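You operate a simulated robot arm through the tools that you are given. There is no shell and no other tool. Be economical: measure what you need, move in short steps, check, and stop when the job is done.

Carry out the task below with a simulated robot arm. There is one attempt and no reset: what you move stays moved.

TASK
Press a stud on the blue strap, then draw the slide out.
Fine: one stud; the strap stays on the slide and the guard stays down.
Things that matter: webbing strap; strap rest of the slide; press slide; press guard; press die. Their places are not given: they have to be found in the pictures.

It is judged by the outcome, as a careful person would: the job done as asked, and still so three seconds after it is handed in. It fails if anything else is knocked over, pushed out of place, dropped, spilled or broken.

THE ROBOT
A 6-joint arm with a two-finger parallel gripper, fixed in place. Base frame: the origin is at the foot of the arm, x ahead of it, y to its left, z up; the work surface is at about z = 760. Lengths are in mm, angles in rad, forces in N, time in s.
With the tool pointing down near the work surface it reaches from about 260 to 680 mm from the base axis. Its first joint turns from -1.152 to 1.152 rad. Payload 2.9 kg.
Tool frame: the origin (TCP) lies between the finger pads and is the grasp point; the fingertips stand 30 mm ahead of it; z points along the fingers, y is the line along which they close. The gripper opens to 110 mm. The fingers are 20 mm wide and 10 mm thick; the gripper's body (48 by 112 mm) begins 55 mm behind the TCP.
Orientation is told as [roll, pitch, yaw] about the base's x, y, z axes, in that order, counted from this pose: with the fingers straight down and closing along the base's y, the tool's x points along the base's -x, its y along +y and its z along -z.

THE INTERFACE
- The arm moves only by the tool servo_tool. Its arguments are lists of equal length, an entry for each row: "linear": the shift along the base's x, y, z in mm, a list of three; "delta_rot": the turn, a rotation vector about the base's x, y, z in rad, a list of three. In form: {"linear": [[dx, dy, dz], ...], "delta_rot": [[wx, wy, wz], ...]}. A call has 1 to 20 rows; each row is the pose to reach, as a shift and turn from the pose commanded when the call began. "grip" is the opening in per cent of the stroke, from 0 (shut) to 100 (fully open), set as the call begins (left out, the last holds). A row lasts 0.2 s, in which the tool goes at most 50 mm and 0.15 rad; a call with a longer step from one row to the next is refused whole, and so is a gripper value outside its range. A pose out of reach is approached as far as the arm can. The call stops where the force on the tool passes 70 N (or 10 N more than at its start, if that is more) or the arm is blocked; 0.2 s more then pass. The fingers move at their own pace (about 108 mm/s each) and stop on an object; they squeeze with about 28 N. The grip force told is the motor's: it shows also when the fingers shut on nothing. Time passes only in rows, and 0.2 s behind the last, so rows that repeat a pose let the fingers close. It gives the time, the measured TCP pose, the force on the tool (base axes), the opening and the grip force at its end, in the units of the frame above (readings bear some noise).
- Cameras (640 x 400 px; columns grow to the right, rows downward): "scene" is fixed at [60.7, 427.6, 1406.8]; the picture's right is [-0.87, -0.50, 0.00], its down [-0.19, 0.33, -0.92] and it looks along [0.46, -0.80, -0.38] (base axes); focal length 356 px, centre (320, 200). "wrist" rides on the gripper at [-36, 0, -57] in the tool frame; the picture's right is [0.00, -1.00, 0.00], its down [0.97, 0.00, -0.24] and it looks along [0.24, 0.00, 0.97] (tool axes); focal length 218 px, centre (320, 200).
- snapshot(camera): a new picture of that camera. No time passes.
- measure_at(camera, pixels): for up to 12 pixels [column, row] of the newest picture of that camera ("zoom" is the newest enlarged one), the place [x, y, z] in the base frame of the surface seen there, good to about 2 mm, but the place of the scene camera against the robot may be out by one fixed shift of up to 12 mm in any direction. No time passes.
- close_up(camera, box): a new picture of the part [left, top, right, bottom] of that camera's present view, enlarged. No time passes.
- sign_off(): hands the job in; it is judged then, once.

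Work in short steps. Measure before you move; look again where a grasp or a placing could have gone wrong, and mend it. You have 80 turns and 34 pictures in all, the two below and enlarged ones among them. Open the gripper and draw the arm clear of the work before you hand the job in, unless the task says otherwise.

The tools are called after "Emit:" as name(argument=value, ...) on one line, values as JSON. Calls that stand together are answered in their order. servo_tool: Moves the arm, as the interface text tells. Its arguments: {"type":"object","properties":{"linear":{"type":"array","items":{"type":"array","items":{"type":"number"}}},"delta_rot":{"type":"array","items":{"type":"array","items":{"type":"number"}}},"grip":{"type":"number"}},"required":["linear","delta_rot"]} The other tools are called the same way: snapshot (camera) takes a picture; measure_at (camera, pixels) gives the place of the surface under pixels of a picture; close_up (camera, box) takes an enlarged picture of a part of a camera's view; sign_off () hands the job in.

At the start:

```text
time: 0.0
position: [371.5, 11.4, 1226.6]
orientation: [-0.002, -0.001, 0.001]
ft_force: [-0.3, -0.2, -0.3]
opening: 110.1
gripper_force: 0.0
```

scene: 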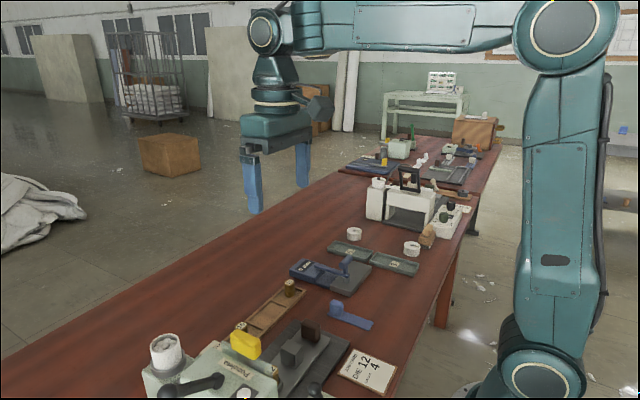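
wrist: 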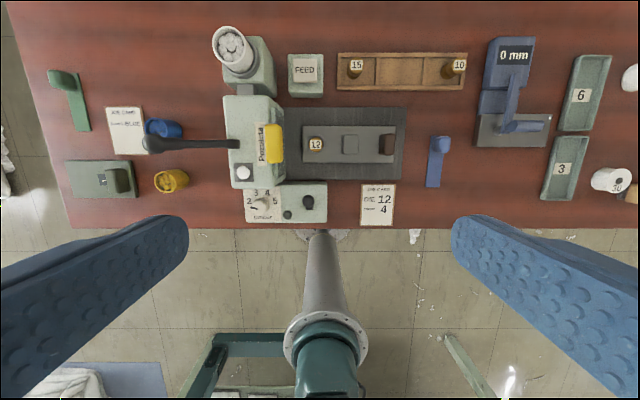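

The wrist view shows a press at about (255,150), a slide with die "12" at (315,145), and a blue strap at (437,160). I'll enlarge both to read the details.

Emit:
close_up(camera="wrist", box=[200, 20, 420, 230])

Emit:
close_up(camera="wrist", box=[400, 20, 640, 230])

Emit:
close_up(camera="scene", box=[130, 240, 430, 400])

Emit:
close_up(camera="wrist", box=[40, 60, 260, 230])

```text
1.90 times, centred on (310, 125) of wrist
```

zoom: 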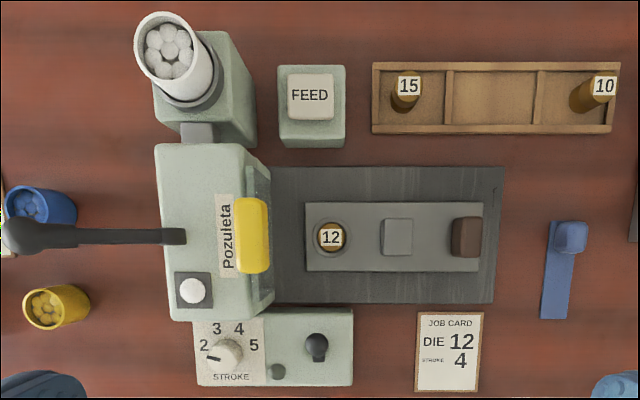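

```text
1.90 times, centred on (520, 125) of wrist
```

zoom: 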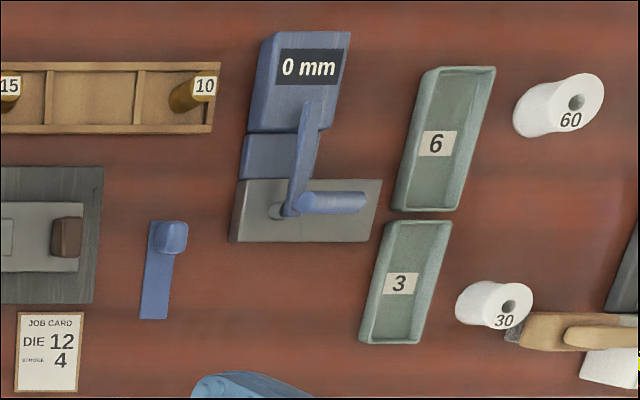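

```text
2.13 times, centred on (280, 320) of scene
```

zoom: 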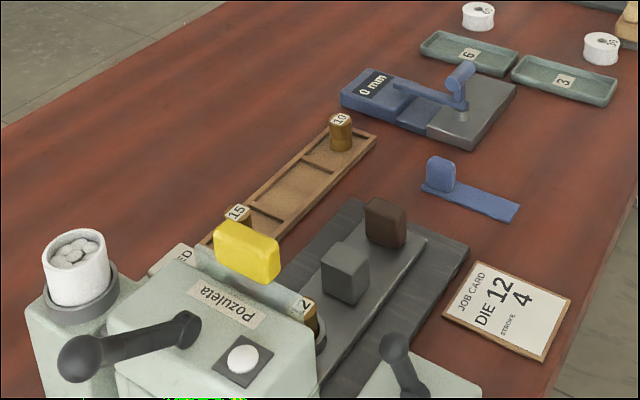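

```text
2.35 times, centred on (150, 145) of wrist
```

zoom: 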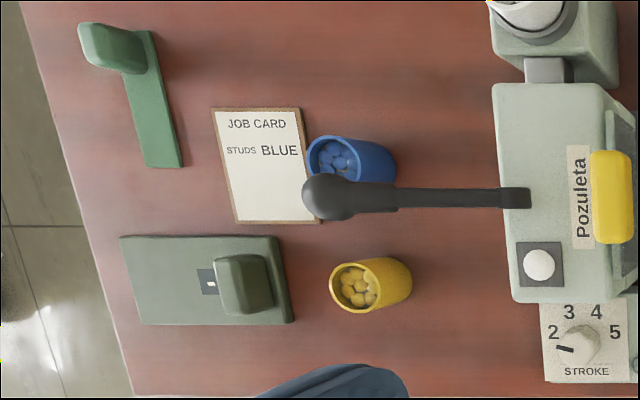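

The job cards read DIE 12, STROKE 4, STUDS BLUE; the dial and hopper may need setting. I look at the rest of the bench, and measure the key pieces.

Emit:
close_up(camera="scene", box=[320, 120, 520, 260])

Emit:
measure_at(camera="wrist", pixels=[[315, 144], [350, 144], [386, 145], [439, 144], [434, 180], [272, 143], [243, 172], [240, 130], [262, 204], [308, 201], [232, 45], [305, 68]])

Emit:
measure_at(camera="scene", pixels=[[290, 353], [312, 333], [335, 303], [360, 324], [246, 345], [243, 393], [167, 350], [310, 305], [350, 340], [330, 372]])

```text
2.86 times, centred on (420, 190) of scene
```

zoom: 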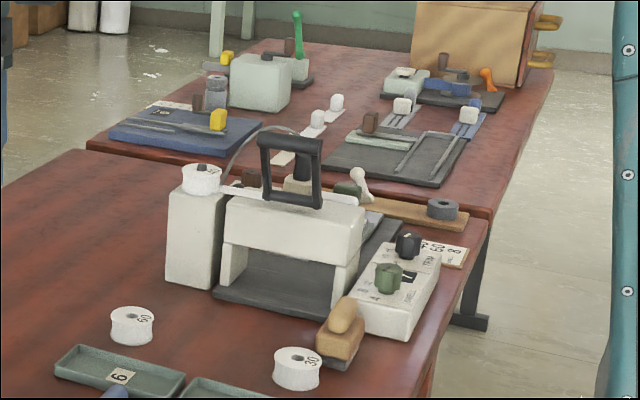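

```text
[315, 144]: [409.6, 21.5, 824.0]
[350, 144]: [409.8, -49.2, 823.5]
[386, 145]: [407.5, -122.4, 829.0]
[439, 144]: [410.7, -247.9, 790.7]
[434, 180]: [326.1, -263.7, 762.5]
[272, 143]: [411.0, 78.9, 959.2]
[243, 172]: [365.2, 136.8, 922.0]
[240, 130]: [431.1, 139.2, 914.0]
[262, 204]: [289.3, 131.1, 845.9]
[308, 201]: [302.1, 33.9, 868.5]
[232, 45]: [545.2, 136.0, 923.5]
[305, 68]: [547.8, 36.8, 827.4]
```

```text
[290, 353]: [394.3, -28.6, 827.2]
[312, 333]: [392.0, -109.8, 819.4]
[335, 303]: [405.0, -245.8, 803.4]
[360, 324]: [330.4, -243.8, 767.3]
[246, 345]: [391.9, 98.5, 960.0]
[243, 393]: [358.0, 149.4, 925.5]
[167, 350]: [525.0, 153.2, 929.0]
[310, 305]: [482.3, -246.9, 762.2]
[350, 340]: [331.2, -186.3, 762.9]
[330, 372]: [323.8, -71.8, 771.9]
```

The wrist readings agree well. I go lower over the press for a detailed look at the dial, switch, guard and slide.

Emit:
servo_tool(linear=[[10, 10, -40], [20, 15, -80], [30, 15, -115], [30, 15, -115]], delta_rot=[[0, 0, 0], [0, 0, 0], [0, 0, 0], [0, 0, 0]])

Emit:
snapshot(camera="wrist")

```text
time: 1.0
position: [401.7, 26.4, 1110.9]
orientation: [0.0, 0.0, 0.001]
ft_force: [1.0, 0.0, -0.5]
opening: 109.9
gripper_force: 0.0
```

```text
26 pictures are left
```

wrist: 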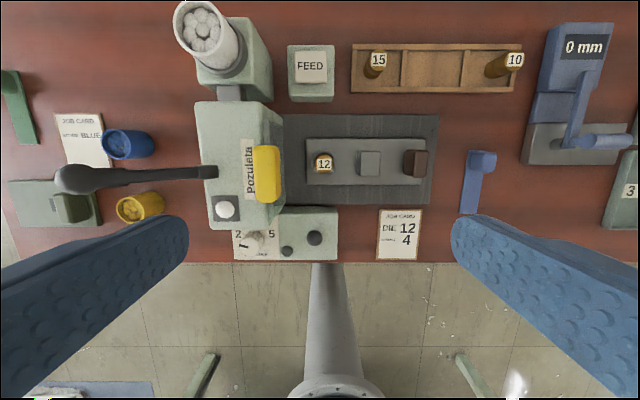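

Emit:
close_up(camera="wrist", box=[190, 190, 350, 270])

Emit:
close_up(camera="wrist", box=[180, 90, 440, 220])

```text
4.00 times, centred on (270, 230) of wrist
```

zoom: 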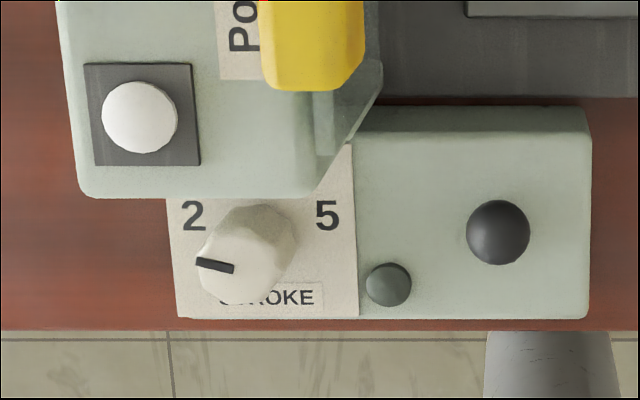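

```text
2.46 times, centred on (310, 155) of wrist
```

zoom: 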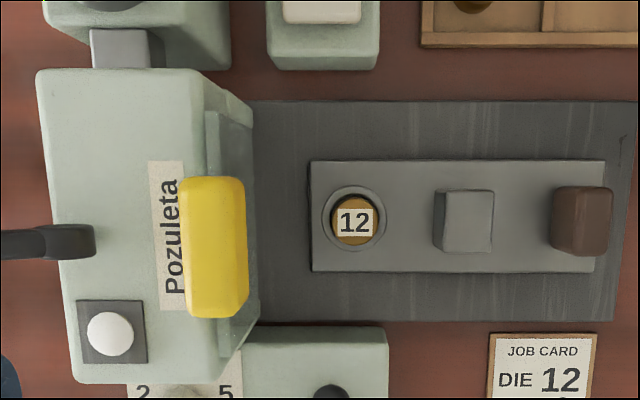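

The dial stands at or below 2, the lamp beside the black toggle is dark. I tilt the tool to look at the press mouth and guard from the slide's side.

Emit:
servo_tool(linear=[[0, -40, 0], [0, -80, -15], [0, -120, -30], [0, -160, -50], [0, -200, -70], [0, -220, -90], [0, -230, -110], [0, -230, -110]], delta_rot=[[0.14, 0, 0], [0.28, 0, 0], [0.42, 0, 0], [0.56, 0, 0], [0.7, 0, 0], [0.84, 0, 0], [0.95, 0, 0], [0.95, 0, 0]])

Emit:
snapshot(camera="wrist")

```text
time: 2.8
position: [373.3, -166.0, 967.8]
orientation: [0.948, -0.002, -0.004]
ft_force: [0.2, 0.0, 0.6]
opening: 110.0
gripper_force: 0.1
out of reach, approached as far as the arm can: row 6, 7, 8
```

```text
23 pictures are left
```

wrist: 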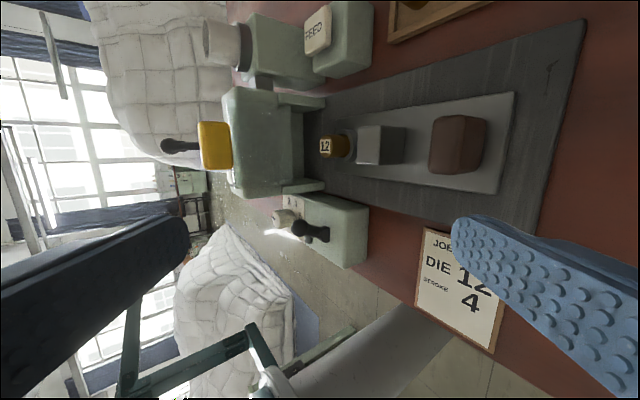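

Emit:
close_up(camera="wrist", box=[190, 60, 400, 200])

Emit:
measure_at(camera="wrist", pixels=[[228, 147], [260, 140], [300, 130], [303, 165], [312, 102], [305, 187], [326, 147], [358, 145], [385, 145], [470, 145], [505, 145], [310, 232]])

```text
2.86 times, centred on (295, 130) of wrist
```

zoom: 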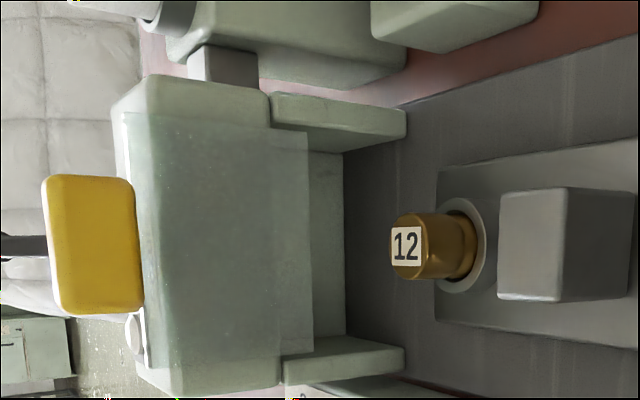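

```text
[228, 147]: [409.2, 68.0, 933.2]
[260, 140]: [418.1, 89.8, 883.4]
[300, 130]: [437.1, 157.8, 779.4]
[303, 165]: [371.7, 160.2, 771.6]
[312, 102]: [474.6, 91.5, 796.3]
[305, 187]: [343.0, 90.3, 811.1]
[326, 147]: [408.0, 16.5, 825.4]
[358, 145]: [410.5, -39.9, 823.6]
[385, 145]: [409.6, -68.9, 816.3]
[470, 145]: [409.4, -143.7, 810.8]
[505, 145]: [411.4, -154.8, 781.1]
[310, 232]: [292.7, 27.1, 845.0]
```

The guard is a clear plate, raised, with a yellow handle. Die 12 and the grey rest block both stand to z≈825, so the strap bridges them. Now I look at the controls on the +y side.

Emit:
servo_tool(linear=[[0, 10, 40], [0, 40, 80], [0, 80, 110], [5, 125, 110], [10, 175, 110], [10, 220, 110], [10, 265, 105], [10, 310, 100], [10, 350, 100], [10, 380, 100], [10, 380, 100]], delta_rot=[[-0.1, 0, 0], [-0.24, 0, 0], [-0.38, 0, 0], [-0.52, 0, 0], [-0.66, 0, 0], [-0.8, 0, 0], [-0.94, 0, 0], [-0.95, 0, 0], [-0.95, 0, 0], [-0.95, 0, 0], [-0.95, 0, 0]])

Emit:
snapshot(camera="wrist")

```text
refused: row 5 steps farther than a row can; nothing moved
```

```text
21 pictures are left
```

wrist: 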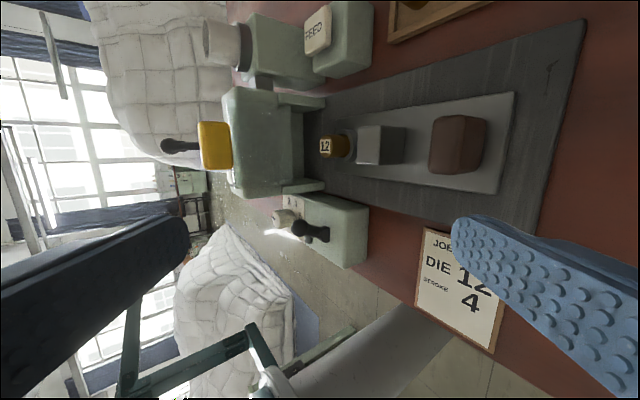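

A row was too long; I use shorter steps.

Emit:
servo_tool(linear=[[0, 10, 40], [0, 45, 70], [0, 85, 90], [0, 125, 100], [0, 165, 100], [0, 205, 100], [0, 245, 100], [0, 285, 100], [0, 325, 100], [0, 365, 100], [0, 385, 100], [0, 385, 100]], delta_rot=[[-0.1, 0, 0], [-0.24, 0, 0], [-0.38, 0, 0], [-0.52, 0, 0], [-0.66, 0, 0], [-0.8, 0, 0], [-0.94, 0, 0], [-0.95, 0, 0], [-0.95, 0, 0], [-0.95, 0, 0], [-0.95, 0, 0], [-0.95, 0, 0]])

Emit:
snapshot(camera="wrist")

```text
time: 5.4
position: [372.6, 218.8, 1068.9]
orientation: [0.0, -0.001, 0.0]
ft_force: [0.9, -1.0, 0.4]
opening: 110.0
gripper_force: 0.0
```

```text
20 pictures are left
```

wrist: 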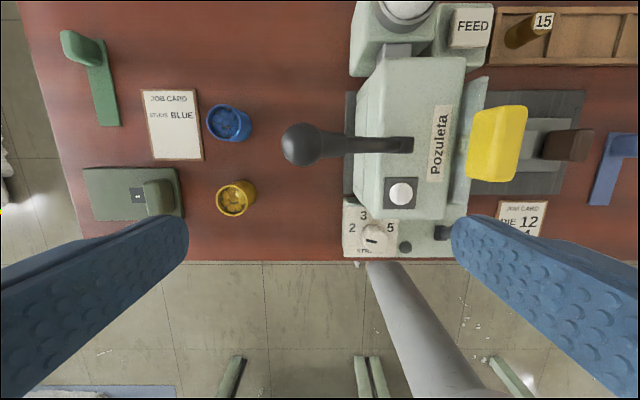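

Emit:
close_up(camera="wrist", box=[60, 80, 270, 220])

Emit:
measure_at(camera="wrist", pixels=[[305, 145], [375, 145], [400, 193], [229, 106], [229, 122], [249, 122], [236, 200], [160, 196], [373, 241], [405, 247], [404, 8], [471, 25]])

```text
2.86 times, centred on (165, 150) of wrist
```

zoom: 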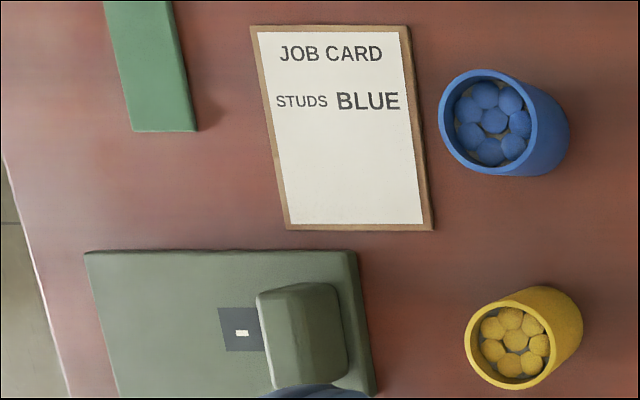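

```text
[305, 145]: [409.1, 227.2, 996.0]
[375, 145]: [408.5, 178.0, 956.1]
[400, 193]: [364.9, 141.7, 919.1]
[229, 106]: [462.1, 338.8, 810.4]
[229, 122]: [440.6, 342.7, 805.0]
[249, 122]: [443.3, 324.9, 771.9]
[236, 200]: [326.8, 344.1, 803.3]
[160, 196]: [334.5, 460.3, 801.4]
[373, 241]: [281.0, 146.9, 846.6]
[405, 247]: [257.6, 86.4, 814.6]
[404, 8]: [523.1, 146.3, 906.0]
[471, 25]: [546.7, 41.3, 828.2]
```

Next I look closely at the hopper with the white studs and the feeder, around (535,145).

Emit:
servo_tool(linear=[[35, -15, -5], [70, -30, -15], [100, -45, -25], [130, -60, -40], [130, -60, -40]], delta_rot=[[0, 0, 0], [0, 0, 0], [0, 0, 0], [0, 0, 0], [0, 0, 0]])

Emit:
snapshot(camera="wrist")

```text
time: 6.6
position: [506.8, 157.6, 1025.5]
orientation: [-0.001, 0.0, -0.001]
ft_force: [0.1, 0.7, 0.1]
opening: 110.1
gripper_force: 0.1
```

```text
18 pictures are left
```

wrist: 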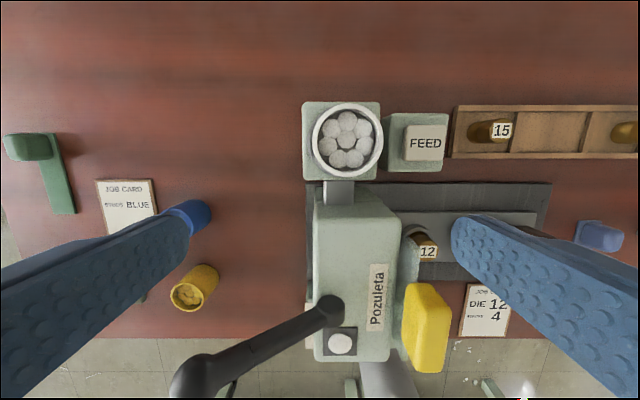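

Emit:
measure_at(camera="wrist", pixels=[[314, 141], [381, 141], [347, 107], [347, 177], [347, 143], [306, 110], [378, 105], [308, 176], [425, 143], [410, 128], [440, 158], [340, 190]])

Emit:
close_up(camera="wrist", box=[290, 90, 460, 200])

Emit:
measure_at(camera="scene", pixels=[[165, 365], [165, 377], [150, 352], [183, 352], [165, 385]])

```text
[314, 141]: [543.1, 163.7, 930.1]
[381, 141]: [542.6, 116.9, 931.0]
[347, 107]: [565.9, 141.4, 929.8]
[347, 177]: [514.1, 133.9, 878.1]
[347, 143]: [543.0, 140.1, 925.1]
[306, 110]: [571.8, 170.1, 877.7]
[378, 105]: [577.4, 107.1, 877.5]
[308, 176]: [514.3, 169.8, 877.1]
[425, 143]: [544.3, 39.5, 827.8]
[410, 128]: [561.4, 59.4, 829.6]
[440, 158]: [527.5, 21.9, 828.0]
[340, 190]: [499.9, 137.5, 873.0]
```

```text
3.64 times, centred on (375, 145) of wrist
```

zoom: 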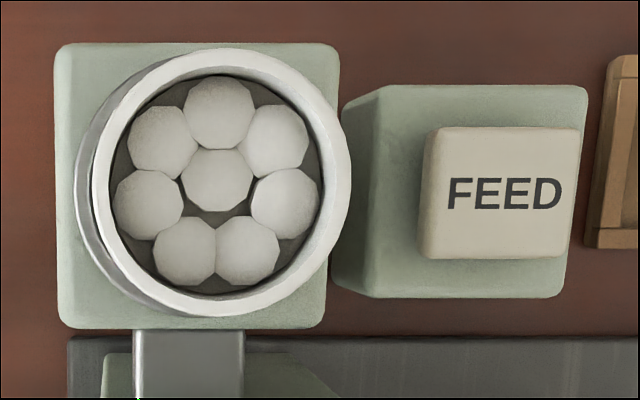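

```text
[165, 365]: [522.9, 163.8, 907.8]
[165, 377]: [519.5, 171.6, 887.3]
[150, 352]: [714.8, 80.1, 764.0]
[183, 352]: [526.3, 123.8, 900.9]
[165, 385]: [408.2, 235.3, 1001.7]
```

The white cup sits in a ring at (543,140), rim z 930, base z≈878. I centre over it and come down to grasp it.

Emit:
servo_tool(linear=[[18, -9, 0], [36, -17.5, 0], [36, -17.5, -40], [36, -17.5, -80], [36, -17.5, -103], [36, -17.5, -103]], delta_rot=[[0, 0, 0], [0, 0, 0], [0, 0, 0], [0, 0, 0], [0, 0, 0], [0, 0, 0]], grip=80)

Emit:
servo_tool(linear=[[0, 0, 0], [0, 0, 0], [0, 0, 0]], delta_rot=[[0, 0, 0], [0, 0, 0], [0, 0, 0]], grip=20)

```text
time: 8.0
position: [540.4, 139.4, 924.7]
orientation: [0.002, -0.001, 0.0]
ft_force: [-0.3, -0.3, 0.4]
opening: 87.9
gripper_force: 0.1
```

```text
time: 8.8
position: [540.6, 139.8, 925.1]
orientation: [0.0, 0.0, -0.001]
ft_force: [1.2, -1.1, -3.7]
opening: 62.6
gripper_force: 45.2
```

The fingers stopped at 62.6 mm, wider than the cup, so they likely sit on the socket ring. I open, rise a bit and grip again.

Emit:
servo_tool(linear=[[0, 0, 0], [0, 0, 10], [0, 0, 14]], delta_rot=[[0, 0, 0], [0, 0, 0], [0, 0, 0]], grip=75)

Emit:
servo_tool(linear=[[0, 0, 0], [0, 0, 0], [0, 0, 0]], delta_rot=[[0, 0, 0], [0, 0, 0], [0, 0, 0]], grip=20)

Emit:
snapshot(camera="scene")

```text
time: 9.6
position: [539.0, 139.8, 938.7]
orientation: [0.0, -0.002, 0.001]
ft_force: [-1.2, -0.3, 0.2]
opening: 82.6
gripper_force: 0.0
```

```text
time: 10.4
position: [538.5, 141.4, 940.4]
orientation: [0.001, 0.002, 0.001]
ft_force: [0.9, -0.3, 2.2]
opening: 46.9
gripper_force: 28.1
```

```text
16 pictures are left
```

scene: 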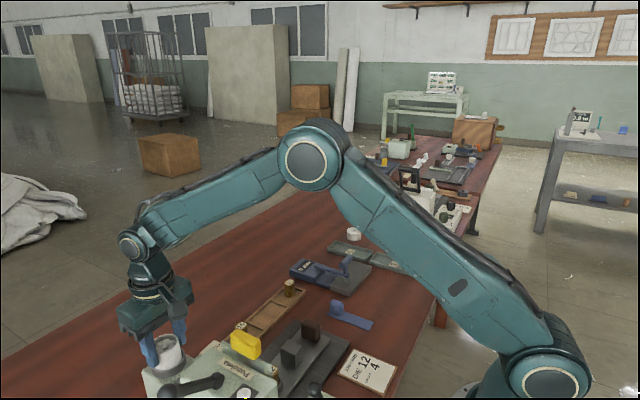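

Now at 46.9 mm: the cup is held. I lift it straight out.

Emit:
servo_tool(linear=[[0, 0, 15], [0, 0, 35], [0, 0, 65], [0, 0, 75]], delta_rot=[[0, 0, 0], [0, 0, 0], [0, 0, 0], [0, 0, 0]])

Emit:
servo_tool(linear=[[0, 40, 0], [0, 80, 0], [0, 120, 0], [0, 155, 0], [0, 155, -40], [0, 155, -80], [0, 155, -120], [0, 155, -150], [0, 155, -170], [0, 155, -170]], delta_rot=[[0, 0, 0], [0, 0, 0], [0, 0, 0], [0, 0, 0], [0, 0, 0], [0, 0, 0], [0, 0, 0], [0, 0, 0], [0, 0, 0], [0, 0, 0]])

Emit:
snapshot(camera="wrist")

```text
time: 11.4
position: [540.1, 140.2, 1014.3]
orientation: [0.002, 0.001, -0.001]
ft_force: [1.1, -0.4, -0.7]
opening: 46.7
gripper_force: 28.0
```

```text
time: 13.6
position: [539.8, 297.0, 841.9]
orientation: [0.0, 0.0, 0.0]
ft_force: [-0.3, 0.1, -0.4]
opening: 46.5
gripper_force: 28.0
```

```text
15 pictures are left
```

wrist: 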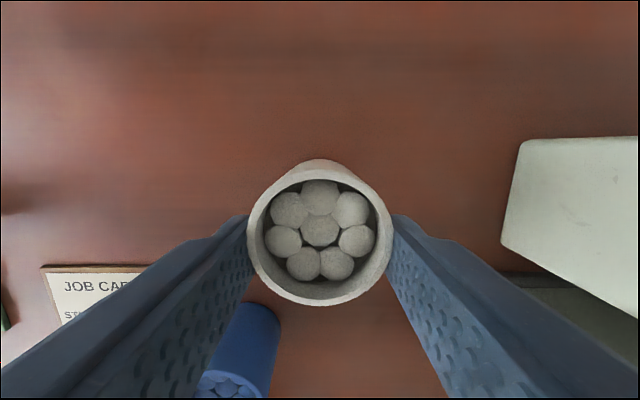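

The white cup is held and clear of everything. I lower in small rows and watch the force.

Emit:
servo_tool(linear=[[0, 0, -8], [0, 0, -14], [0, 0, -17]], delta_rot=[[0, 0, 0], [0, 0, 0], [0, 0, 0]])

Emit:
servo_tool(linear=[[0, 0, -2], [0, 0, -2]], delta_rot=[[0, 0, 0], [0, 0, 0]])

```text
time: 14.4
position: [540.2, 295.9, 825.6]
orientation: [0.001, -0.001, 0.0]
ft_force: [-0.4, 0.0, -0.8]
opening: 46.6
gripper_force: 28.0
```

```text
time: 15.0
position: [539.4, 295.5, 824.5]
orientation: [0.001, 0.0, -0.001]
ft_force: [0.8, -0.3, -0.9]
opening: 46.6
gripper_force: 28.2
```

Emit:
servo_tool(linear=[[0, 0, -1], [0, 0, -2]], delta_rot=[[0, 0, 0], [0, 0, 0]])

Emit:
servo_tool(linear=[[0, 0, -1], [0, 0, -2]], delta_rot=[[0, 0, 0], [0, 0, 0]])

Emit:
servo_tool(linear=[[0, 0, -1], [0, 0, -2]], delta_rot=[[0, 0, 0], [0, 0, 0]])

```text
time: 15.6
position: [540.4, 294.8, 822.7]
orientation: [0.001, 0.0, 0.0]
ft_force: [-0.6, 0.3, -1.2]
opening: 46.7
gripper_force: 27.9
```

```text
time: 16.2
position: [538.9, 295.5, 820.1]
orientation: [0.0, 0.0, -0.001]
ft_force: [0.9, 0.0, -1.2]
opening: 46.5
gripper_force: 27.9
```

```text
time: 16.8
position: [539.7, 296.8, 820.4]
orientation: [-0.001, -0.001, -0.001]
ft_force: [-1.7, -0.3, 5.5]
opening: 46.7
gripper_force: 28.1
```

Contact felt (5.5 N). I release, rise, and go over the blue cup for an exact look.

Emit:
servo_tool(linear=[[0, 0, 0], [0, 0, 0], [0, 0, 40], [0, 0, 80], [0, 0, 120], [-35, 15, 150], [-70, 30, 160], [-100, 42, 160], [-100, 42, 160]], delta_rot=[[0, 0, 0], [0, 0, 0], [0, 0, 0], [0, 0, 0], [0, 0, 0], [0, 0, 0], [0, 0, 0], [0, 0, 0], [0, 0, 0]], grip=80)

Emit:
snapshot(camera="wrist")

```text
time: 18.8
position: [441.2, 339.0, 979.5]
orientation: [-0.002, -0.001, 0.001]
ft_force: [-0.8, 1.2, -0.3]
opening: 87.9
gripper_force: 0.1
```

```text
14 pictures are left
```

wrist: 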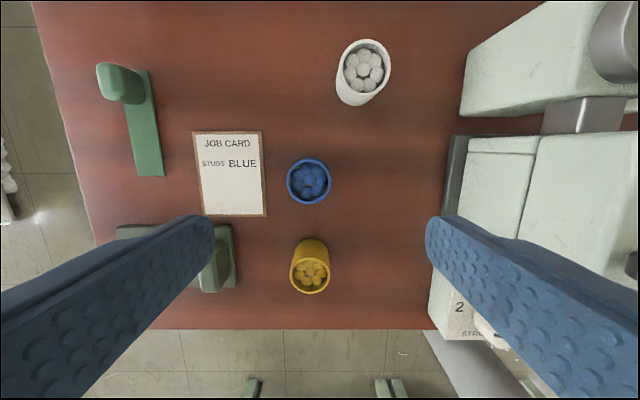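

Emit:
measure_at(camera="wrist", pixels=[[288, 181], [330, 181], [309, 160], [309, 202], [309, 182], [363, 70], [265, 180], [480, 200], [520, 60], [215, 240]])

```text
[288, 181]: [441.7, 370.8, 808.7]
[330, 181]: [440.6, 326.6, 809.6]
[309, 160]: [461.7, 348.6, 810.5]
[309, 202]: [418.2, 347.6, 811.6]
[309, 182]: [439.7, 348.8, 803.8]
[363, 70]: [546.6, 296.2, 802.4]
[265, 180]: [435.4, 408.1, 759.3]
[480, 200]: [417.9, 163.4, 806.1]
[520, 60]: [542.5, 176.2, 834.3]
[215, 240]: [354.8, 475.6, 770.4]
```

Blue cup centre is (440,348.7), rim z 810. I descend and grasp with the rim 10 mm below the TCP.

Emit:
servo_tool(linear=[[-1, 9.7, -40], [-1, 9.7, -80], [-1, 9.7, -120], [-1, 9.7, -150], [-1, 9.7, -160], [-1, 9.7, -160]], delta_rot=[[0, 0, 0], [0, 0, 0], [0, 0, 0], [0, 0, 0], [0, 0, 0], [0, 0, 0]])

Emit:
servo_tool(linear=[[0, 0, 0], [0, 0, 0], [0, 0, 0]], delta_rot=[[0, 0, 0], [0, 0, 0], [0, 0, 0]], grip=20)

```text
time: 20.2
position: [437.7, 348.7, 818.0]
orientation: [0.0, -0.002, 0.002]
ft_force: [0.2, -0.4, 0.1]
opening: 88.2
gripper_force: 0.1
```

```text
time: 21.0
position: [437.6, 347.2, 817.6]
orientation: [0.0, 0.0, 0.002]
ft_force: [-0.4, -0.5, 1.0]
opening: 46.9
gripper_force: 28.1
```

Cup held (46.9 mm). I lift, go +x clear of the lever, then over the socket.

Emit:
servo_tool(linear=[[0, 0, 45], [0, 0, 90], [0, 0, 135], [0, 0, 175], [25, 0, 192], [65, 0, 192], [103.5, 0, 192], [103.5, -45, 192], [103.5, -90, 192], [103.5, -135, 192], [103.5, -180, 192], [103.5, -207.5, 192], [103.5, -207.5, 192]], delta_rot=[[0, 0, 0], [0, 0, 0], [0, 0, 0], [0, 0, 0], [0, 0, 0], [0, 0, 0], [0, 0, 0], [0, 0, 0], [0, 0, 0], [0, 0, 0], [0, 0, 0], [0, 0, 0], [0, 0, 0]])

Emit:
snapshot(camera="wrist")

```text
time: 23.8
position: [540.7, 142.7, 1011.6]
orientation: [0.0, 0.0, 0.0]
ft_force: [0.8, -0.5, -0.3]
opening: 46.8
gripper_force: 28.4
```

```text
13 pictures are left
```

wrist: 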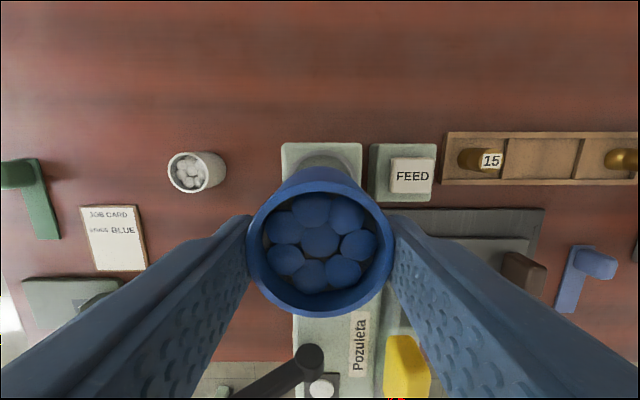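

The cup is over the socket; I lower it with a small correction.

Emit:
servo_tool(linear=[[0.5, -1.5, -30], [0.5, -1.5, -55], [0.5, -1.5, -64], [0.5, -1.5, -64]], delta_rot=[[0, 0, 0], [0, 0, 0], [0, 0, 0], [0, 0, 0]])

Emit:
servo_tool(linear=[[0, 0, -2], [0, 0, -4], [0, 0, -6]], delta_rot=[[0, 0, 0], [0, 0, 0], [0, 0, 0]])

Emit:
servo_tool(linear=[[0, 0, -1], [0, 0, -2]], delta_rot=[[0, 0, 0], [0, 0, 0]])

```text
time: 24.8
position: [542.3, 140.5, 945.9]
orientation: [0.001, 0.0, -0.001]
ft_force: [0.6, -0.3, -0.9]
opening: 46.7
gripper_force: 27.8
```

```text
time: 25.6
position: [542.8, 139.0, 940.5]
orientation: [-0.001, 0.002, 0.001]
ft_force: [0.6, 0.3, 0.0]
opening: 46.7
gripper_force: 27.7
```

```text
time: 26.2
position: [542.9, 138.9, 938.7]
orientation: [0.001, 0.001, -0.001]
ft_force: [1.4, -0.4, -1.2]
opening: 46.6
gripper_force: 27.8
```

Emit:
servo_tool(linear=[[0, 0, -1], [0, 0, -2]], delta_rot=[[0, 0, 0], [0, 0, 0]])

Emit:
servo_tool(linear=[[0, 0, -1], [0, 0, -2]], delta_rot=[[0, 0, 0], [0, 0, 0]])

Emit:
servo_tool(linear=[[0, 0, -1], [0, 0, -2]], delta_rot=[[0, 0, 0], [0, 0, 0]])

```text
time: 26.8
position: [543.9, 140.3, 938.2]
orientation: [0.0, -0.002, 0.0]
ft_force: [-1.3, 1.8, 6.4]
opening: 46.9
gripper_force: 27.9
```

```text
time: 27.4
position: [543.2, 138.5, 937.8]
orientation: [-0.001, -0.004, 0.0]
ft_force: [-7.3, -1.7, 23.6]
opening: 46.7
gripper_force: 28.4
```

```text
time: 28.0
position: [544.0, 139.8, 937.4]
orientation: [0.002, -0.007, 0.0]
ft_force: [-7.8, -2.9, 40.5]
opening: 46.6
gripper_force: 28.4
```

Seated at the expected height (TCP 938). I release, rise and check.

Emit:
servo_tool(linear=[[0, 0, 3], [0, 0, 3], [0, 0, 3], [0, 0, 40], [0, 0, 80], [-20, -20, 110], [-20, -20, 110]], delta_rot=[[0, 0, 0], [0, 0, 0], [0, 0, 0], [0, 0, 0], [0, 0, 0], [0, 0, 0], [0, 0, 0]], grip=80)

Emit:
snapshot(camera="wrist")

```text
time: 29.6
position: [521.6, 117.6, 1042.0]
orientation: [0.0, -0.001, 0.001]
ft_force: [-0.1, 0.5, 0.0]
opening: 88.0
gripper_force: 0.0
```

```text
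12 pictures are left
```

wrist: 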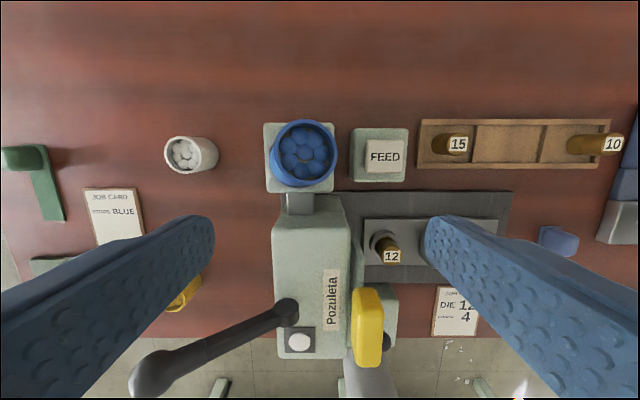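

Emit:
measure_at(camera="wrist", pixels=[[272, 153], [336, 153], [304, 122], [304, 187], [304, 153], [367, 315], [367, 355], [300, 342], [388, 340], [540, 240], [572, 243], [558, 230]])

```text
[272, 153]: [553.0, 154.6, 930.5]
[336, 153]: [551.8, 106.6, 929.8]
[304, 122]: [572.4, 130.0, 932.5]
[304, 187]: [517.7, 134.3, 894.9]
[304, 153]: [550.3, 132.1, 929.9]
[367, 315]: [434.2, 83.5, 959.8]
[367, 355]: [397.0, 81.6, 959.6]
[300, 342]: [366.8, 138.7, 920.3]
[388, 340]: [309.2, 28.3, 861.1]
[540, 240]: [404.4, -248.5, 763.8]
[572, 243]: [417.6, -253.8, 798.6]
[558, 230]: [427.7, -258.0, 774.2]
```

The cup appears shifted relative to where the white one stood; I check the holder itself.

Emit:
measure_at(camera="wrist", pixels=[[267, 126], [331, 126], [268, 188], [330, 188], [385, 156], [368, 143], [402, 170]])

Emit:
close_up(camera="wrist", box=[250, 110, 350, 220])

```text
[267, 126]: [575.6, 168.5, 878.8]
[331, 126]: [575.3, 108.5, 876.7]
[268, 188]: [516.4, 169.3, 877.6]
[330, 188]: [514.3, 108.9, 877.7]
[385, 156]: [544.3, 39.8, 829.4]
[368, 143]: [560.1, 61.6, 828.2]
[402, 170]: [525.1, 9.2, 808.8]
```

```text
3.64 times, centred on (300, 165) of wrist
```

zoom: 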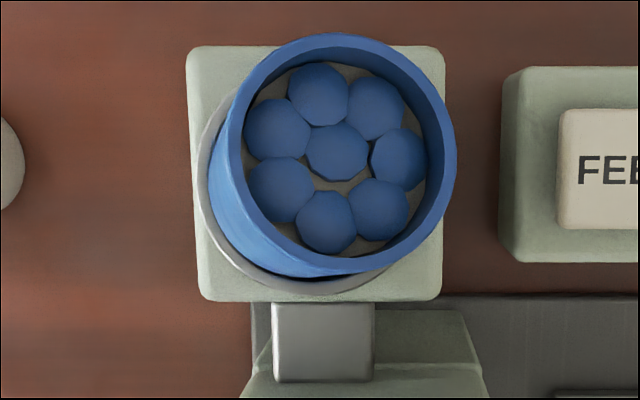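

Emit:
measure_at(camera="zoom", pixels=[[425, 80], [450, 150], [410, 240], [330, 262], [265, 225], [236, 150], [268, 68], [340, 39], [220, 230], [215, 180], [330, 285], [235, 255]])

```text
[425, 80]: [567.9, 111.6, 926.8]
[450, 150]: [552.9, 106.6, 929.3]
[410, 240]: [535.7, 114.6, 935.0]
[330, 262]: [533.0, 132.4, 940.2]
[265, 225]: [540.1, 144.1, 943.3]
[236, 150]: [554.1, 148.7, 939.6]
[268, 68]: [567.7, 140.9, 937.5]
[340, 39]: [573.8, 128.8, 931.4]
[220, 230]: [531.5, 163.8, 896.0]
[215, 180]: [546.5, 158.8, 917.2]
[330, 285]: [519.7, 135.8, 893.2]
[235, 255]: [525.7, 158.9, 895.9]
```

The cup is leaning (rim 943 at −x/+y, 927 at +x/−y). I regrasp it near the rim, centred on (549,134), and lift to look.

Emit:
servo_tool(linear=[[28, 16, -20], [28, 16, -60], [28, 16, -90], [28, 16, -99], [28, 16, -99]], delta_rot=[[0, 0, 0], [0, 0, 0], [0, 0, 0], [0, 0, 0], [0, 0, 0]])

Emit:
servo_tool(linear=[[0, 0, 0], [0, 0, 0], [0, 0, 0]], delta_rot=[[0, 0, 0], [0, 0, 0], [0, 0, 0]], grip=25)

Emit:
servo_tool(linear=[[0, 0, 15], [0, 0, 40], [0, 0, 65], [0, 0, 65]], delta_rot=[[0, 0, 0], [0, 0, 0], [0, 0, 0], [0, 0, 0]])

Emit:
snapshot(camera="wrist")

```text
time: 30.8
position: [550.9, 135.3, 941.8]
orientation: [0.0, -0.001, -0.002]
ft_force: [-0.1, 1.0, -0.1]
opening: 88.0
gripper_force: 0.0
```

```text
time: 31.6
position: [551.8, 135.8, 944.8]
orientation: [-0.001, -0.003, 0.002]
ft_force: [2.0, -3.2, 9.3]
opening: 51.8
gripper_force: 27.8
```

```text
time: 32.6
position: [549.2, 136.5, 1008.8]
orientation: [-0.001, 0.002, 0.0]
ft_force: [-0.4, 0.1, -0.6]
opening: 46.9
gripper_force: 28.2
```

```text
10 pictures are left
```

wrist: 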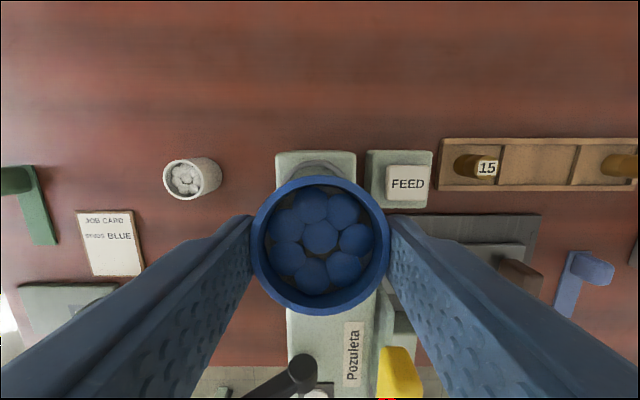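

Emit:
measure_at(camera="wrist", pixels=[[320, 180], [318, 312], [255, 240], [384, 250], [320, 237], [290, 188], [352, 308], [280, 155], [352, 155]])

```text
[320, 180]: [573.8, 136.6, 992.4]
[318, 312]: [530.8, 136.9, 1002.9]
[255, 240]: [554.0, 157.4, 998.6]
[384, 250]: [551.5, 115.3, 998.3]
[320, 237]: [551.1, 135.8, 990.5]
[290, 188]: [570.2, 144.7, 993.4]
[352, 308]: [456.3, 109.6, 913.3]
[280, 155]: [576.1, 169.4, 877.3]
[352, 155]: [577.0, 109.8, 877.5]
```

The cup is pitched 0.24 rad in the grip. I counter-rotate the tool by −0.24 about y and realign over the socket (544,139).

Emit:
servo_tool(linear=[[-5, 1.5, 0], [-10.2, 2.9, 0], [-10.2, 2.9, 0], [-10.2, 2.9, -30], [-10.2, 2.9, -50], [-10.2, 2.9, -50]], delta_rot=[[0, -0.12, 0], [0, -0.24, 0], [0, -0.24, 0], [0, -0.24, 0], [0, -0.24, 0], [0, -0.24, 0]])

Emit:
snapshot(camera="wrist")

```text
time: 34.0
position: [541.2, 139.1, 958.9]
orientation: [0.0, -0.24, -0.001]
ft_force: [0.5, -0.4, -1.2]
opening: 46.8
gripper_force: 28.1
```

```text
9 pictures are left
```

wrist: 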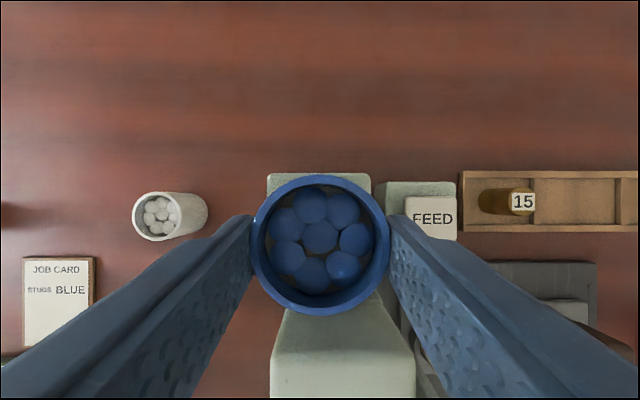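

Emit:
measure_at(camera="wrist", pixels=[[320, 179], [319, 311], [255, 243], [386, 246], [268, 175], [370, 177], [270, 185]])

```text
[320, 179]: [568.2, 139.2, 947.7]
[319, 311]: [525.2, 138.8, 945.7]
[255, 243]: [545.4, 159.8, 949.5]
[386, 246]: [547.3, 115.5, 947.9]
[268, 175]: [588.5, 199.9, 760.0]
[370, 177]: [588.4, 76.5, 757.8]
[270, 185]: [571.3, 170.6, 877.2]
```

The cup is level now, centre (546.7,138.5). I shift 2.4 mm in −x and lower gently.

Emit:
servo_tool(linear=[[-2.4, 0.7, 0], [-2.4, 0.7, -7], [-2.4, 0.7, -12], [-2.4, 0.7, -14]], delta_rot=[[0, 0, 0], [0, 0, 0], [0, 0, 0], [0, 0, 0]])

Emit:
servo_tool(linear=[[0, 0, -1], [0, 0, -2]], delta_rot=[[0, 0, 0], [0, 0, 0]])

Emit:
servo_tool(linear=[[0, 0, -1], [0, 0, -1.5]], delta_rot=[[0, 0, 0], [0, 0, 0]])

```text
time: 35.0
position: [538.6, 139.7, 945.1]
orientation: [0.0, -0.24, 0.0]
ft_force: [-0.4, -0.2, -1.4]
opening: 46.6
gripper_force: 27.7
```

```text
time: 35.6
position: [537.1, 139.0, 942.7]
orientation: [-0.001, -0.239, 0.001]
ft_force: [0.2, 0.3, -0.8]
opening: 47.0
gripper_force: 27.6
```

```text
time: 36.2
position: [539.0, 138.7, 941.9]
orientation: [0.0, -0.239, 0.0]
ft_force: [0.2, 0.3, -0.4]
opening: 46.8
gripper_force: 28.1
```

Emit:
servo_tool(linear=[[0, 0, -1], [0, 0, -1.5]], delta_rot=[[0, 0, 0], [0, 0, 0]])

Emit:
servo_tool(linear=[[0, 0, -1], [0, 0, -1.5]], delta_rot=[[0, 0, 0], [0, 0, 0]])

```text
time: 36.8
position: [538.3, 137.8, 941.1]
orientation: [0.001, -0.239, 0.0]
ft_force: [-3.5, 0.7, 8.8]
opening: 46.7
gripper_force: 28.3
```

```text
time: 37.4
position: [539.5, 138.7, 939.7]
orientation: [0.002, -0.243, 0.0]
ft_force: [-2.3, -1.0, 15.5]
opening: 46.8
gripper_force: 27.8
```

Contact at the seat height with light force. I open in place first, then back off along the tool axis.

Emit:
servo_tool(linear=[[0, 0, 0], [0, 0, 0], [0, 0, 0], [0, 0, 0]], delta_rot=[[0, 0, 0], [0, 0, 0], [0, 0, 0], [0, 0, 0]], grip=75)

Emit:
servo_tool(linear=[[-5, 0, 20], [-10, 0, 40], [-20, 0, 80], [-20, 0, 110], [-10, 0, 110], [-10, 0, 110]], delta_rot=[[0, 0, 0], [0, 0, 0], [0, 0, 0], [0, 0.12, 0], [0, 0.24, 0], [0, 0.24, 0]])

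Emit:
snapshot(camera="wrist")

```text
time: 38.4
position: [538.4, 138.6, 938.9]
orientation: [0.0, -0.239, 0.002]
ft_force: [-0.6, 0.2, 0.3]
opening: 82.5
gripper_force: 0.0
```

```text
time: 39.8
position: [527.6, 138.7, 1050.3]
orientation: [0.0, 0.001, -0.001]
ft_force: [-0.6, -0.3, -0.8]
opening: 82.3
gripper_force: 0.0
```

```text
8 pictures are left
```

wrist: 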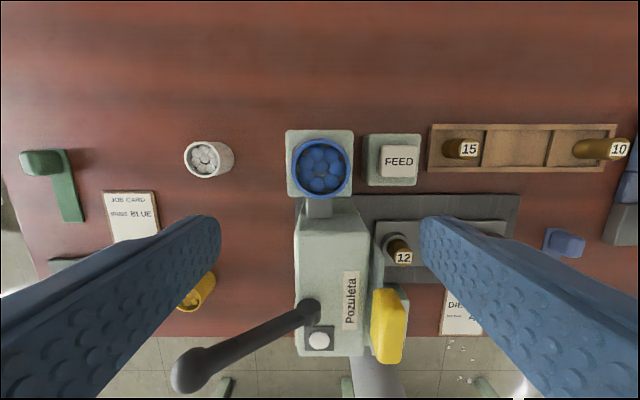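

Emit:
measure_at(camera="wrist", pixels=[[293, 168], [350, 168], [321, 140], [321, 196], [301, 188], [342, 148], [318, 340], [310, 312], [570, 243]])

```text
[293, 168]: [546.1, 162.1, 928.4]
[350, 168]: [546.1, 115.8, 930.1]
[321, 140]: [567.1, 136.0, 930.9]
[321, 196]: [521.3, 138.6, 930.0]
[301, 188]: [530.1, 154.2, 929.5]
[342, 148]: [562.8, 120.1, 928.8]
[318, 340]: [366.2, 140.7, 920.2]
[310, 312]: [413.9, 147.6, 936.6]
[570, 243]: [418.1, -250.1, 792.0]
```

The blue cup is level (rim 929–930 all round) and centred. Next the dial: I move to look straight at it.

Emit:
servo_tool(linear=[[-45, 0, 10], [-90, 0, 10], [-135, 0, 10], [-180, 0, 10], [-215, 0, 0], [-225, 2, -30], [-225, 2, -60], [-225, 2, -60]], delta_rot=[[0, 0, 0], [0, 0, 0], [0, 0, 0], [0, 0, 0], [0, 0, 0], [0, 0, 0], [0, 0, 0], [0, 0, 0]])

Emit:
close_up(camera="wrist", box=[240, 120, 480, 270])

```text
time: 41.6
position: [301.5, 140.6, 988.7]
orientation: [0.0, 0.001, 0.0]
ft_force: [-0.9, -0.1, -0.5]
opening: 82.4
gripper_force: 0.1
```

```text
2.67 times, centred on (360, 195) of wrist
```

zoom: 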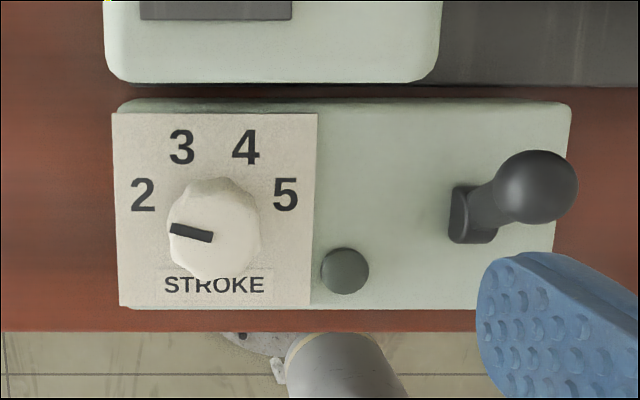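

The pointer stands at 2; 4 is about 102° clockwise. I measure the knob, neighbours and toggle.

Emit:
measure_at(camera="zoom", pixels=[[214, 225], [178, 222], [255, 222], [214, 185], [205, 270], [135, 130], [345, 270], [535, 185], [470, 235], [270, 75], [270, 20], [540, 290]])

```text
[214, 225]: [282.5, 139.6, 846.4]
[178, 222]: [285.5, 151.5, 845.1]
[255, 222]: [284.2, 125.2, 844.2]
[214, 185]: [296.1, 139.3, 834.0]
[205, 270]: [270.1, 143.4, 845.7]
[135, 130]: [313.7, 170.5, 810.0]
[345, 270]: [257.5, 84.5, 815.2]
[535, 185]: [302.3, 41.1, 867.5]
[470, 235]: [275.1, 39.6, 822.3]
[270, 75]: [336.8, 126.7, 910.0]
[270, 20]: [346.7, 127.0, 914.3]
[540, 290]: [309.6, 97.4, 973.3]
```

Knob centre (283,139), top z 846, Ø≈28. I come down with yaw +0.45, and will turn it in two 0.9 rad bites so the gripper body clears the press.

Emit:
servo_tool(linear=[[-18.5, -1.6, 0], [-18.5, -1.6, 0], [-18.5, -1.6, 0], [-18.5, -1.6, -45], [-18.5, -1.6, -85], [-18.5, -1.6, -115], [-18.5, -1.6, -127], [-18.5, -1.6, -127]], delta_rot=[[0, 0, 0.15], [0, 0, 0.3], [0, 0, 0.45], [0, 0, 0.45], [0, 0, 0.45], [0, 0, 0.45], [0, 0, 0.45], [0, 0, 0.45]], grip=50)

Emit:
servo_tool(linear=[[0, 0, 0], [0, 0, 0]], delta_rot=[[0, 0, 0], [0, 0, 0]], grip=10)

```text
time: 43.4
position: [285.4, 140.3, 862.3]
orientation: [0.001, 0.0, 0.45]
ft_force: [0.9, 0.6, 0.2]
opening: 55.0
gripper_force: 0.2
```

```text
time: 44.0
position: [285.2, 141.7, 861.0]
orientation: [0.004, 0.0, 0.45]
ft_force: [-7.7, 17.3, -9.8]
opening: 33.5
gripper_force: 45.3
```

Gripped at 33.5 mm but off-centre (17 N sideways). I shift 1.5 mm along the closing axis to relieve, then turn −0.9 rad.

Emit:
servo_tool(linear=[[-0.6, 1.3, 0], [-0.6, 1.3, 0]], delta_rot=[[0, 0, 0], [0, 0, 0]])

Emit:
servo_tool(linear=[[0, 0, 0], [0, 0, 0], [0, 0, 0], [0, 0, 0], [0, 0, 0], [0, 0, 0], [0, 0, 0], [0, 0, 0]], delta_rot=[[0, 0, -0.13], [0, 0, -0.26], [0, 0, -0.39], [0, 0, -0.52], [0, 0, -0.65], [0, 0, -0.78], [0, 0, -0.9], [0, 0, -0.9]])

```text
time: 44.6
position: [284.4, 142.9, 860.2]
orientation: [0.001, -0.002, 0.45]
ft_force: [-2.5, 13.3, 7.2]
opening: 33.6
gripper_force: 45.2
```

```text
time: 46.4
position: [284.6, 137.4, 861.4]
orientation: [-0.008, -0.001, -0.456]
ft_force: [-0.9, -27.9, 14.7]
opening: 33.4
gripper_force: 45.0
```

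The turn went through. I release, turn back to +0.45, recentre on (283.5,140) and look at the dial from the gripper's pose.

Emit:
servo_tool(linear=[[0, 0, 0], [0, 0, 0], [0, 0, 30], [0, 0, 70], [20, 0, 120], [20, 0, 120]], delta_rot=[[0, 0, 0], [0, 0, 0], [0, 0, 0], [0, 0, 0.15], [0, 0, 0.3], [0, 0, 0.45]], grip=50)

Emit:
close_up(camera="wrist", box=[240, 120, 480, 270])

```text
refused: row 5 steps farther than a row can; nothing moved
```

```text
2.67 times, centred on (360, 195) of wrist
```

zoom: 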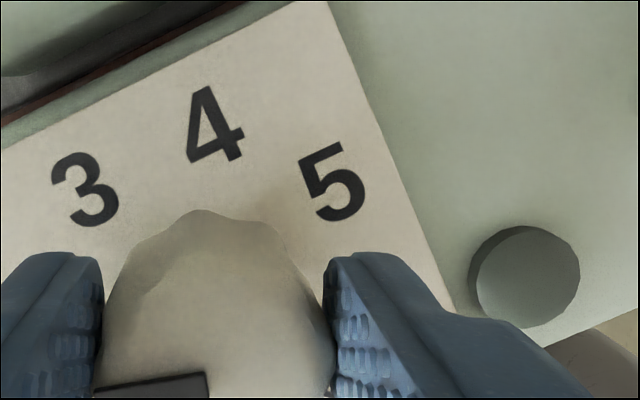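

The picture shows the pointer still at 2: the fingers slipped. From the forces and the label arc the true knob axis is about (280,139.5), so I release, rise and re-seat deeper and better centred.

Emit:
servo_tool(linear=[[0, 0, 0], [0, 0, 0], [0, 0, 15], [0, 0, 30], [0, 0, 30], [0, 0, 30], [0, 0, 30], [0, 0, 30], [0, 0, 30], [0, 0, 30]], delta_rot=[[0, 0, 0], [0, 0, 0], [0, 0, 0], [0, 0, 0.14], [0, 0, 0.28], [0, 0, 0.42], [0, 0, 0.56], [0, 0, 0.7], [0, 0, 0.84], [0, 0, 0.9]], grip=50)

```text
time: 48.6
position: [285.2, 142.1, 891.2]
orientation: [-0.001, 0.0, 0.451]
ft_force: [-0.1, 0.3, 0.0]
opening: 54.8
gripper_force: 0.1
```

Emit:
servo_tool(linear=[[-4.8, -2.5, 0], [-4.8, -2.5, -20], [-4.8, -2.5, -40], [-4.8, -2.5, -40]], delta_rot=[[0, 0, 0], [0, 0, 0], [0, 0, 0], [0, 0, 0]])

Emit:
servo_tool(linear=[[0, 0, 0], [0, 0, 0]], delta_rot=[[0, 0, 0], [0, 0, 0]], grip=10)

```text
time: 49.6
position: [280.3, 138.8, 851.1]
orientation: [-0.001, 0.0, 0.45]
ft_force: [0.0, -1.2, 0.1]
opening: 55.0
gripper_force: 0.0
```

```text
time: 50.2
position: [279.1, 140.9, 850.3]
orientation: [0.003, -0.001, 0.451]
ft_force: [-6.2, 12.5, -7.4]
opening: 33.7
gripper_force: 45.4
```

Emit:
servo_tool(linear=[[-0.9, 1.8, 0], [-0.9, 1.8, 0]], delta_rot=[[0, 0, 0], [0, 0, 0]])

Emit:
servo_tool(linear=[[0, 0, 0], [0, 0, 0]], delta_rot=[[0, 0, -0.1], [0, 0, -0.2]])

```text
time: 50.8
position: [278.8, 139.4, 850.1]
orientation: [-0.002, -0.001, 0.447]
ft_force: [0.7, 1.3, -6.8]
opening: 33.5
gripper_force: 44.9
```

```text
time: 51.4
position: [279.2, 139.8, 851.0]
orientation: [-0.001, 0.0, 0.248]
ft_force: [-0.7, 1.3, -11.7]
opening: 33.3
gripper_force: 44.8
```

Centred now, lateral force near zero. I continue the turn to −0.45.

Emit:
servo_tool(linear=[[0, 0, 0], [0, 0, 0], [0, 0, 0], [0, 0, 0], [0, 0, 0], [0, 0, 0], [0, 0, 0]], delta_rot=[[0, 0, -0.12], [0, 0, -0.24], [0, 0, -0.36], [0, 0, -0.48], [0, 0, -0.6], [0, 0, -0.7], [0, 0, -0.7]])

Emit:
servo_tool(linear=[[0, 0, 0], [0, 0, 0], [0, 0, 20], [0, 0, 50], [10, 0, 90], [10, 0, 90]], delta_rot=[[0, 0, 0], [0, 0, 0], [0, 0, 0], [0, 0, 0.14], [0, 0, 0.28], [0, 0, 0.42]], grip=50)

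Emit:
close_up(camera="wrist", box=[200, 120, 520, 320])

```text
time: 53.0
position: [278.9, 139.8, 851.6]
orientation: [0.0, -0.003, -0.453]
ft_force: [0.2, 6.5, 9.1]
opening: 33.3
gripper_force: 45.2
```

```text
time: 54.4
position: [289.2, 139.5, 941.3]
orientation: [0.0, 0.0, -0.027]
ft_force: [-0.2, 0.5, -0.3]
opening: 55.0
gripper_force: 0.1
```

```text
2.00 times, centred on (360, 220) of wrist
```

zoom: 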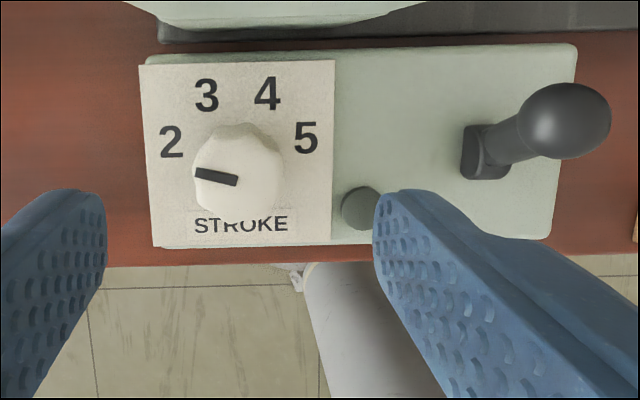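

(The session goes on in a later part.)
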